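You operate a simulated robot arm through the tools that you are given. There is no shell and no other tool. Be economical: measure what you need, move in short steps, check, and stop when the job is done.

You run a simulated robot arm. Do the job below in one go: nothing can be reset, and whatever is moved stays where it is left.

## Task
Slide the box of fuses along the steel table until it stands next to the steel bar.
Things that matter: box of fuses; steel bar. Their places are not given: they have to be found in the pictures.

It is judged by the outcome, as a careful person would: the job done as asked, and still so three seconds after it is handed in. It fails if anything else is knocked over, pushed out of place, dropped, spilled or broken.

## Robot
A 7-joint arm with a two-finger parallel gripper, fixed in place. Base frame: the origin is at the foot of the arm, x ahead of it, y to its left, z up; the work surface is at about z = 800. Readings come in mm, rad, newtons and seconds.
With the tool pointing down near the work surface it reaches from about 240 to 680 mm from the base axis. Its first joint turns from -1.152 to 1.152 rad. Payload 2.4 kg.
The TCP is the grasp point between the finger pads, 30 mm short of the fingertips. In the tool frame z runs along the fingers and y along their closing line. The gripper opens to 94 mm. The fingers are 28 mm wide and 10 mm thick; the gripper's body (50 by 96 mm) begins 55 mm behind the TCP.
Orientation is told as [roll, pitch, yaw] about the base's x, y, z axes, in that order, counted from this pose: with the fingers straight down and closing along the base's y, the tool's x points along the base's -x, its y along +y and its z along -z.

## Interface
- The arm moves only by the tool apply_moves. Its argument "deltas" is text: rows parted by semicolons, each of 7 numbers parted by spaces: the shift along the tool's x, y, z in units of 40 mm (1.0 is 40 mm), then the turn, a rotation vector about the tool's x, y, z in units of 6 degrees (1.0 is 6 degrees), then the closure, from 0 (fully open) to 1 (shut). In form: tx ty tz ax ay az claw; .... A call has 1 to 8 rows; each row shifts and turns the commanded pose from where the row before left it, along the tool's axes as they then stand. A call with a number of a shift or a turn outside -1 to 1 is refused whole. A row lasts 0.2 s, in which the tool goes at most 50 mm and 0.15 rad; a call with a longer step from one row to the next is refused whole, and so is a gripper value outside its range. A pose out of reach is approached as far as the arm can. The call stops where the force on the tool passes 40 N (or 10 N more than at its start, if that is more) or the arm is blocked; 0.2 s more then pass. The fingers move at their own pace (about 153 mm/s each) and stop on an object; they squeeze with about 45 N. The grip force told is the motor's: it shows also when the fingers shut on nothing. Time passes only in rows, and 0.2 s behind the last, so rows that do not move let the fingers close. It gives the time, the measured TCP pose, the force on the tool (base axes), the opening and the grip force at its end, in the units of the frame above (readings bear some noise).
- Cameras (640 x 400 px; columns grow to the right, rows downward): "scene" is fixed at [40.1, 471.8, 1453.4]; the picture's right is [-0.76, -0.66, 0.00], its down [-0.32, 0.37, -0.88] and it looks along [0.57, -0.66, -0.48] (base axes); focal length 374 px, centre (320, 200). "wrist" rides on the gripper at [-37, 0, -58] in the tool frame; the picture's right is [0.00, -1.00, 0.00], its down [0.97, 0.00, -0.24] and it looks along [0.24, 0.00, 0.97] (tool axes); focal length 218 px, centre (320, 200).
- snapshot(camera): a new picture of that camera. No time passes.
- pixel_to_xyz(camera, pixels): there is no depth. For up to 12 entries [column, row, z] of the newest picture of that camera ("zoom" is the newest enlarged one), the place [x, y] in the base frame at which the ray of that pixel passes the height z, good to about 3 mm. No time passes.
- inspect(camera, box): a new picture of the part [left, top, right, bottom] of that camera's present view, enlarged. No time passes.
- finish_job(): hands the job in; it is judged then, once.

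Keep the steps short. Do not move on a guess: measure, check each grasp and each placing, and mend mistakes. In all there are 60 turns and 20 pictures (those below and enlarged ones count). Leave the gripper open and the arm clear of the work at the hand-in unless told otherwise, and finish with a single line.

The tools are called after "Request:" as name(argument=value, ...) on one line, values as JSON. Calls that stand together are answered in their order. apply_moves: Moves the arm, as the interface text tells. Its arguments: {"type":"object","properties":{"deltas":{"type":"string"}},"required":["deltas"]} The other tools are called the same way: snapshot (camera) takes a picture; pixel_to_xyz (camera, pixels) gives the place at which the rays of pixels pass given heights; inspect (camera, box) takes an enlarged picture of a part of a camera's view; finish_job () hands the job in.

At the start:

```text
time: 0.0
ee_pos: [386.8, -87.5, 1084.1]
tcp_rot: [0.0, 0.0, 0.0]
force: [-0.6, -0.6, 0.0]
finger_gap: 94.0
grasp_force: 0.1
```

scene: 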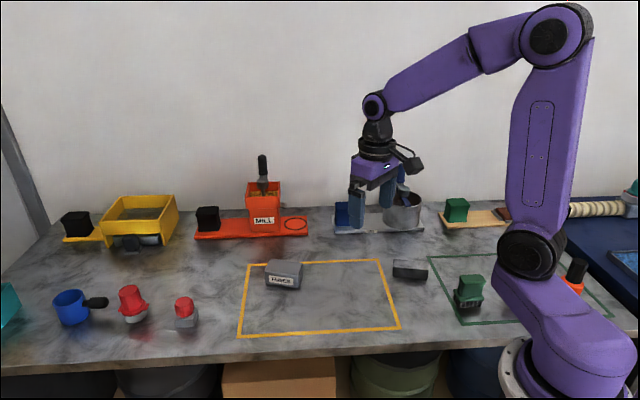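
wrist: 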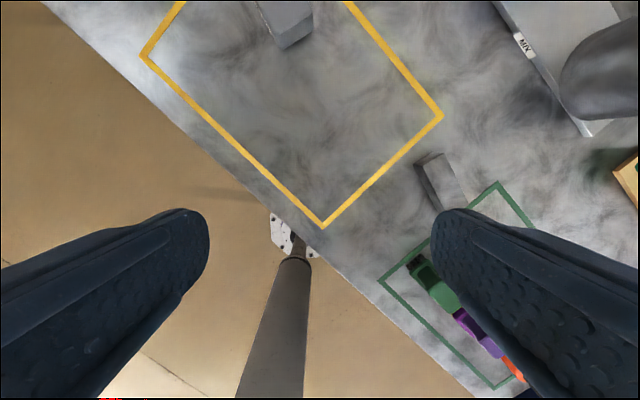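

I see a labelled grey box at scene (284,274) and a dark bar at (410,270). I'll enlarge that part to be sure of both.

Request:
inspect(camera="scene", box=[230, 240, 450, 345])

```text
2.91 times, centred on (340, 292) of scene
```

zoom: 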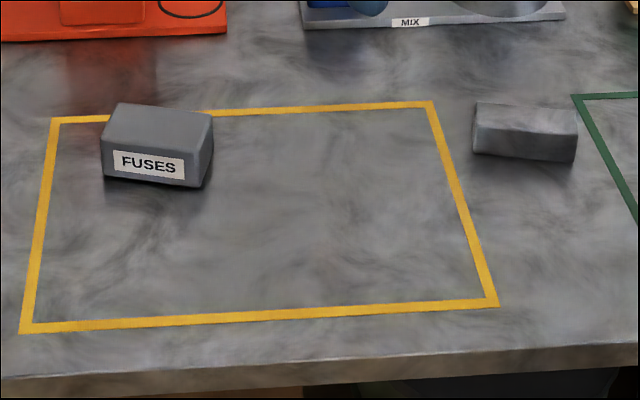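

The label reads FUSES; the bar lies right of the yellow frame. I'll measure the corners: box base (103,178),(203,188) and top; bar base (474,153),(575,162) and top.

Request:
pixel_to_xyz(camera="zoom", pixels=[[103, 178, 800], [203, 188, 800], [213, 152, 800], [474, 153, 800], [575, 162, 800], [103, 143, 840], [201, 153, 840], [212, 114, 840], [119, 103, 840], [475, 128, 825], [574, 138, 825], [477, 102, 825]])

Request:
pixel_to_xyz(camera="wrist", pixels=[[283, 49, 800], [312, 28, 800], [437, 212, 800], [416, 166, 800], [283, 49, 840], [440, 153, 825], [416, 166, 825], [314, 15, 840], [467, 195, 825]])

Request:
inspect(camera="wrist", box=[220, 0, 540, 220])

```text
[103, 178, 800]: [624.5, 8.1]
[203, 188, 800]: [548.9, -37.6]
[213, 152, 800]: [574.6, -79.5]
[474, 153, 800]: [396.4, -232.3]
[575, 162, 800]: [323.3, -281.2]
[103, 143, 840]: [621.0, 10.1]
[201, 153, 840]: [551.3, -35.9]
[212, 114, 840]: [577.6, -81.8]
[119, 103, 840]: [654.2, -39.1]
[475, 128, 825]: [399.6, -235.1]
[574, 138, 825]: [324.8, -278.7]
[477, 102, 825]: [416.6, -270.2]
```

```text
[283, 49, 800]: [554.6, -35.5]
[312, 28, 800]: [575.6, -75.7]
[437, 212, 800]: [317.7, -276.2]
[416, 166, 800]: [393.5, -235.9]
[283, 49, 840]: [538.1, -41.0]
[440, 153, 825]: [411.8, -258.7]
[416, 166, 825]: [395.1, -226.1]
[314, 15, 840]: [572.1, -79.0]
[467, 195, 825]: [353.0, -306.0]
```

```text
1.82 times, centred on (380, 110) of wrist
```

zoom: 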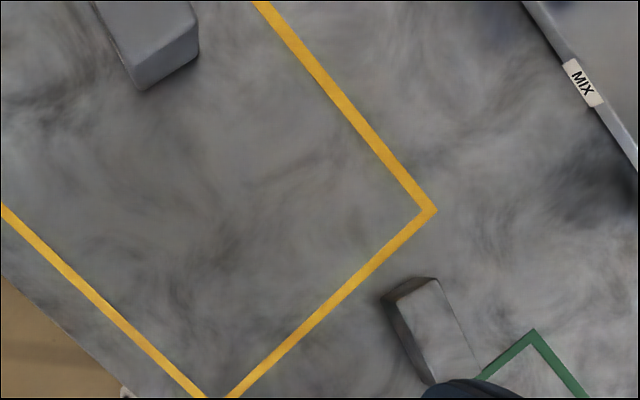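

The box is about 88×51×40 mm, centred near (600,-37); the bar is about 88×41×25, centred near (370,-274). Both long axes lie at about 31° yaw. My plan is to grip the box across its short width, drag it at constant height, and stop end-to-end with the bar. First I'll check how much room there is to the tall neighbours.

Request:
pixel_to_xyz(camera="scene", pixels=[[196, 239, 800], [308, 236, 800], [250, 232, 810], [280, 228, 810], [335, 234, 800], [424, 231, 800], [380, 260, 800], [399, 328, 800], [240, 336, 800], [247, 263, 800]])

```text
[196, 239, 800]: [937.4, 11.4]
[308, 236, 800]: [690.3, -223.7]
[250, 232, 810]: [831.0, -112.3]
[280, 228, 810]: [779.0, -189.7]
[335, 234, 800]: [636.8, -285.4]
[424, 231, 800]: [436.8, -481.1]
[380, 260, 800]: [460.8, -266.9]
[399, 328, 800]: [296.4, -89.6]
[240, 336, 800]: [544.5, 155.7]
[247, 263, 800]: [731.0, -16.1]
```

Everything tall is far off. I'll turn the tool by yaw +31.5° and come down to about z 964, still well above everything.

Request:
apply_moves(deltas="0 0 0.5 0 0 -0.875 0; 0 0 0.5 0 0 -0.875 0; 0 0 0.5 0 0 -0.875 0; 0 0 0.5 0 0 -0.875 0; 0 0 0.5 0 0 -0.875 0; 0 0 0.5 0 0 -0.875 0")

Request:
apply_moves(deltas="-0.8 -0.26 0 0 0 0 0; -0.8 -0.26 0 0 0 0 0; -0.8 -0.26 0 0 0 0 0; -0.8 -0.26 0 0 0 0 0; -0.8 -0.26 0 0 0 0 0; -0.8 -0.26 0 0 0 0 0; 0 0 0 0 0 0 0")

Request:
snapshot(camera="wrist")

```text
time: 1.4
ee_pos: [386.5, -89.4, 963.9]
tcp_rot: [-0.001, 0.001, 0.551]
force: [-0.9, -1.1, -0.6]
finger_gap: 94.2
grasp_force: 0.0
```

```text
time: 3.0
ee_pos: [582.0, -40.6, 966.9]
tcp_rot: [-0.002, 0.001, 0.55]
force: [0.6, -0.2, -0.5]
finger_gap: 94.1
grasp_force: 0.1
```

```text
15 pictures are left
```

wrist: 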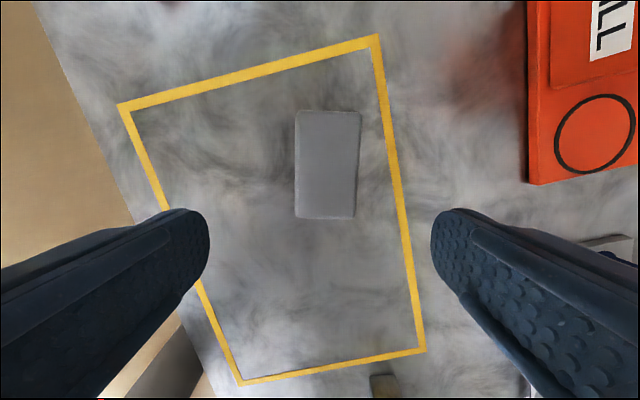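

The box is seen from above, slightly turned in the view. I'll measure its top corners (297,111),(361,112),(355,218),(295,216).

Request:
pixel_to_xyz(camera="wrist", pixels=[[297, 111, 840], [361, 112, 840], [355, 219, 840], [295, 217, 840]])

```text
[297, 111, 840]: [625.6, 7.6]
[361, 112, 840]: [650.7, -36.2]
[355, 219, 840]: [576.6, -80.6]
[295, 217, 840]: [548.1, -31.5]
```

Box centre is (600,-35) at about 30° yaw. I'll turn back 1.5°, centre over it, and go down to about z 867.

Request:
apply_moves(deltas="0 0 0 0 0 0.25 0; -0.46 -0.11 0 0 0 0 0; 0 0 0.5 0 0 0 0; 0 0 0.5 0 0 0 0; 0 0 0.5 0 0 0 0; 0 0 0.5 0 0 0 0; 0 0 0.5 0 0 0 0; 0 0 0 0 0 0 0")

Request:
snapshot(camera="wrist")

```text
time: 4.8
ee_pos: [601.7, -35.8, 864.2]
tcp_rot: [0.0, -0.001, 0.524]
force: [-0.5, 0.2, 0.2]
finger_gap: 93.9
grasp_force: 0.1
```

```text
14 pictures are left
```

wrist: 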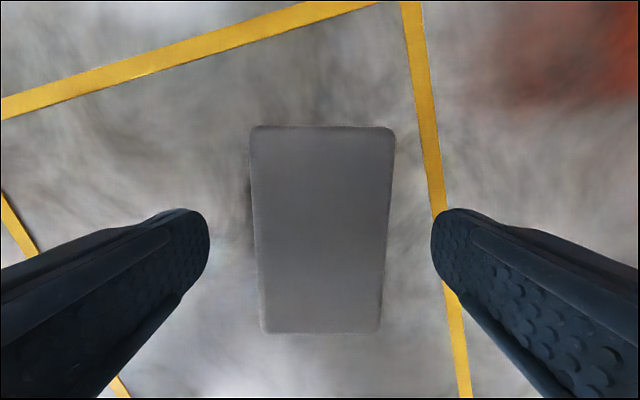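

The box sits centred and square between the fingers (columns 250–395). I'll go down 28 mm so the tips are about 6 mm above the table, then check.

Request:
apply_moves(deltas="0 0 0.35 0 0 0 0; 0 0 0.35 0 0 0 0; 0 0 0 0 0 0 0")

```text
time: 5.6
ee_pos: [601.6, -35.0, 836.2]
tcp_rot: [0.001, 0.002, 0.524]
force: [-0.4, 0.0, -0.5]
finger_gap: 94.0
grasp_force: 0.1
```

Height is right with no contact. I'll close the fingers on the box.

Request:
apply_moves(deltas="0 0 0 0 0 0 1; 0 0 0 0 0 0 1; 0 0 0 0 0 0 1")

```text
time: 6.4
ee_pos: [600.9, -34.5, 837.5]
tcp_rot: [0.001, -0.001, 0.525]
force: [0.4, -0.4, -0.2]
finger_gap: 57.8
grasp_force: 44.8
```

The grip holds: gap 57.8 mm, 45 N. I'll drag the box along the table at constant height and stop about 45 mm short of the bar.

Request:
apply_moves(deltas="0.3 -0.15 0 0 0 0 1; 0.55 -0.28 0 0 0 0 1; 0.55 -0.28 0 0 0 0 1; 0.55 -0.28 0 0 0 0 1; 0.55 -0.28 0 0 0 0 1; 0.55 -0.28 0 0 0 0 1; 0.55 -0.28 0 0 0 0 1; 0.55 -0.28 0 0 0 0 1")

Request:
snapshot(camera="scene")

Request:
snapshot(camera="wrist")

```text
time: 8.2
ee_pos: [499.8, -192.3, 836.4]
tcp_rot: [-0.003, -0.002, 0.522]
force: [4.5, 3.5, 21.7]
finger_gap: 57.8
grasp_force: 45.1
```

```text
13 pictures are left
```

scene: 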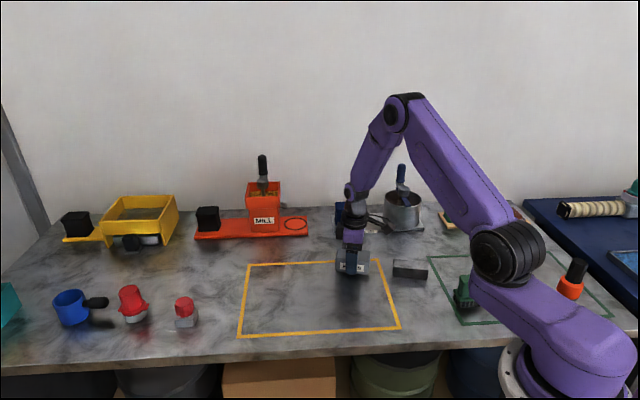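

```text
12 pictures are left
```

wrist: 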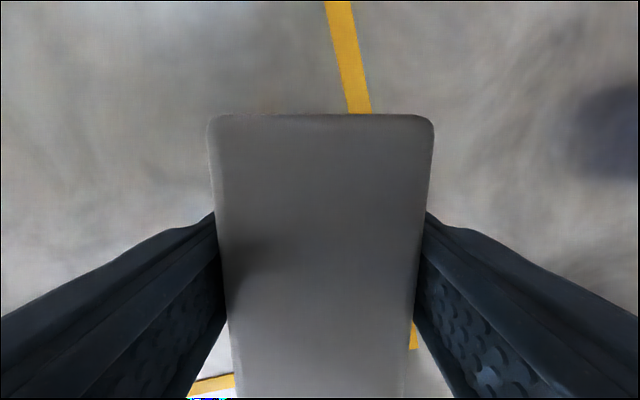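

The box came along with the arm. I'll enlarge the scene to measure the remaining gap to the bar.

Request:
inspect(camera="scene", box=[325, 235, 445, 295])

```text
5.33 times, centred on (385, 265) of scene
```

zoom: 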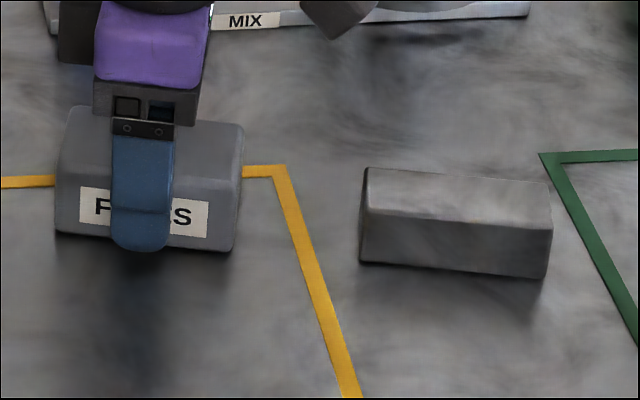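

Request:
pixel_to_xyz(camera="zoom", pixels=[[56, 234, 800], [232, 252, 800], [242, 182, 800], [360, 262, 800], [546, 280, 800], [363, 211, 825], [551, 229, 825], [367, 168, 825], [549, 185, 825], [239, 193, 840], [243, 126, 840], [232, 252, 803]])

```text
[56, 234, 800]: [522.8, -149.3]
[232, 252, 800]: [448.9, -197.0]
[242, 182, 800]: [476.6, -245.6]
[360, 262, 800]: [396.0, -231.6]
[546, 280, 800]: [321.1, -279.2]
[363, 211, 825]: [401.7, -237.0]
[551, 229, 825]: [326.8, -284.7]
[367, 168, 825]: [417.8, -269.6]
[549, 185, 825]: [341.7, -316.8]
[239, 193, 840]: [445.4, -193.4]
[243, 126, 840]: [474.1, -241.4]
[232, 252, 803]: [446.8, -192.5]
```

The bar's near end is centred at about (406,-249) and the box's leading end at about (462,-217), so the gap is about 65 mm, straight along tool x. I'll drag 46 mm, turning the last 2° to line up, and check again.

Request:
apply_moves(deltas="0.3 0 0 0 0 -0.1 1; 0.3 0 0 0 0 -0.1 1; 0.3 0 0 0 0 -0.1 1; 0.25 0 0 0 0 0 1; 0 0 0 0 0 0 1")

Request:
inspect(camera="scene", box=[325, 235, 445, 295])

```text
time: 9.4
ee_pos: [461.6, -213.5, 836.5]
tcp_rot: [-0.001, 0.0, 0.556]
force: [4.8, 3.5, 16.5]
finger_gap: 57.9
grasp_force: 45.3
```

```text
5.33 times, centred on (385, 265) of scene
```

zoom: 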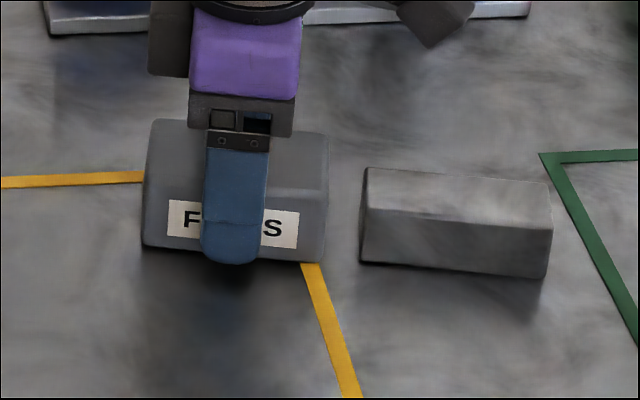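

Request:
pixel_to_xyz(camera="zoom", pixels=[[322, 263, 800], [143, 246, 800], [360, 262, 800], [326, 196, 838], [328, 138, 838], [364, 211, 828], [367, 168, 828]])

```text
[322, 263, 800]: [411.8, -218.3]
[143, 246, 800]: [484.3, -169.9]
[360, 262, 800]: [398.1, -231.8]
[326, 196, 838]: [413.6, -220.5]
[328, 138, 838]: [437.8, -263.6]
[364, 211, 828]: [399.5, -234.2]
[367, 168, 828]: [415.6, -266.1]
```

The remaining gap is about 19–20 mm and the lateral offset only about 3 mm. I'll drag 14 mm more, leaving about 5 mm so the bar isn't touched.

Request:
apply_moves(deltas="0.12 0 0 0 0 0 1; 0.12 0 0 0 0 0 1; 0.11 0 0 0 0 0 1; 0 0 0 0 0 0 1")

Request:
inspect(camera="scene", box=[325, 235, 445, 295])

```text
time: 10.4
ee_pos: [446.3, -221.4, 836.2]
tcp_rot: [0.003, 0.003, 0.555]
force: [1.0, 1.8, 5.4]
finger_gap: 57.9
grasp_force: 45.1
```

```text
5.33 times, centred on (385, 265) of scene
```

zoom: 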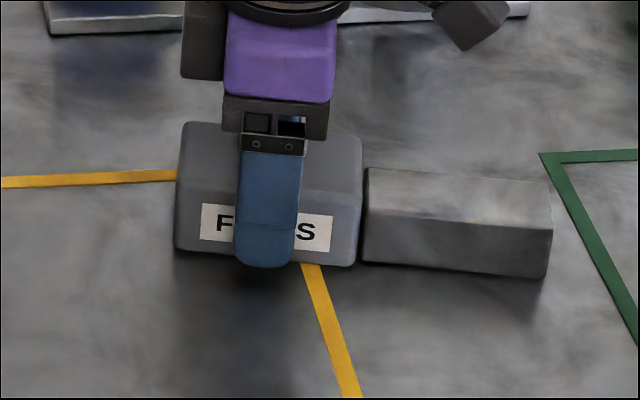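

The box now stands a few millimetres from the bar's end, and the bar is at the same pixels as before (corners (360,262),(546,280)). I'll open the fingers.

Request:
apply_moves(deltas="0 0 0 0 0 0 0.2; 0 0 0 0 0 0 0; 0 0 0 0 0 0 0")

```text
time: 11.2
ee_pos: [447.7, -222.2, 837.5]
tcp_rot: [-0.001, 0.0, 0.556]
force: [-0.2, 0.5, 0.8]
finger_gap: 94.0
grasp_force: 0.1
```

The fingers are fully open. I'll go straight up about 200 mm and check.

Request:
apply_moves(deltas="0 0 -0.4 0 0 0 0; 0 0 -0.6 0 0 0 0; 0 0 -0.8 0 0 0 0; 0 0 -0.8 0 0 0 0; 0 0 -0.8 0 0 0 0; 0 0 -0.8 0 0 0 0; 0 0 -0.8 0 0 0 0; 0 0 0 0 0 0 0")

Request:
inspect(camera="scene", box=[325, 235, 445, 295])

Request:
snapshot(camera="scene")

```text
time: 13.0
ee_pos: [449.6, -221.9, 1039.1]
tcp_rot: [-0.001, -0.001, 0.556]
force: [-0.7, 0.5, 0.5]
finger_gap: 93.8
grasp_force: 0.0
```

```text
5.33 times, centred on (385, 265) of scene
```

zoom: 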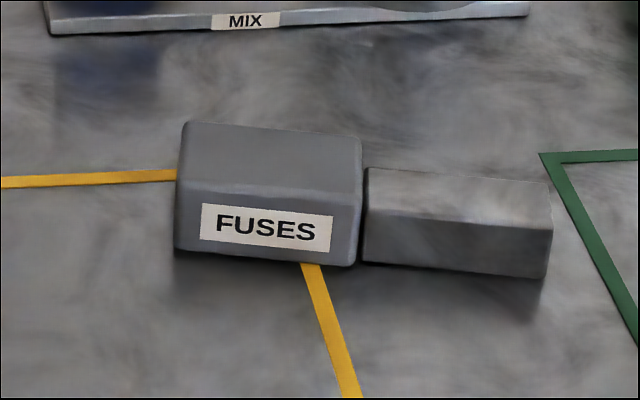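

```text
7 pictures are left
```

scene: 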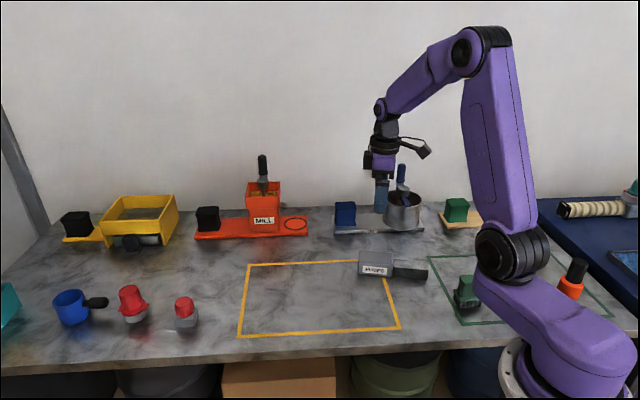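

The box stands upright right beside the bar's end, the bar and everything else are where they were, and the arm is clear with the gripper open. I'll hand it in.

Request:
finish_job()

```text
The job is handed in.
```

The box of fuses was slid along the table and now stands end-to-end with the steel bar, a few millimetres from it; nothing else was moved.
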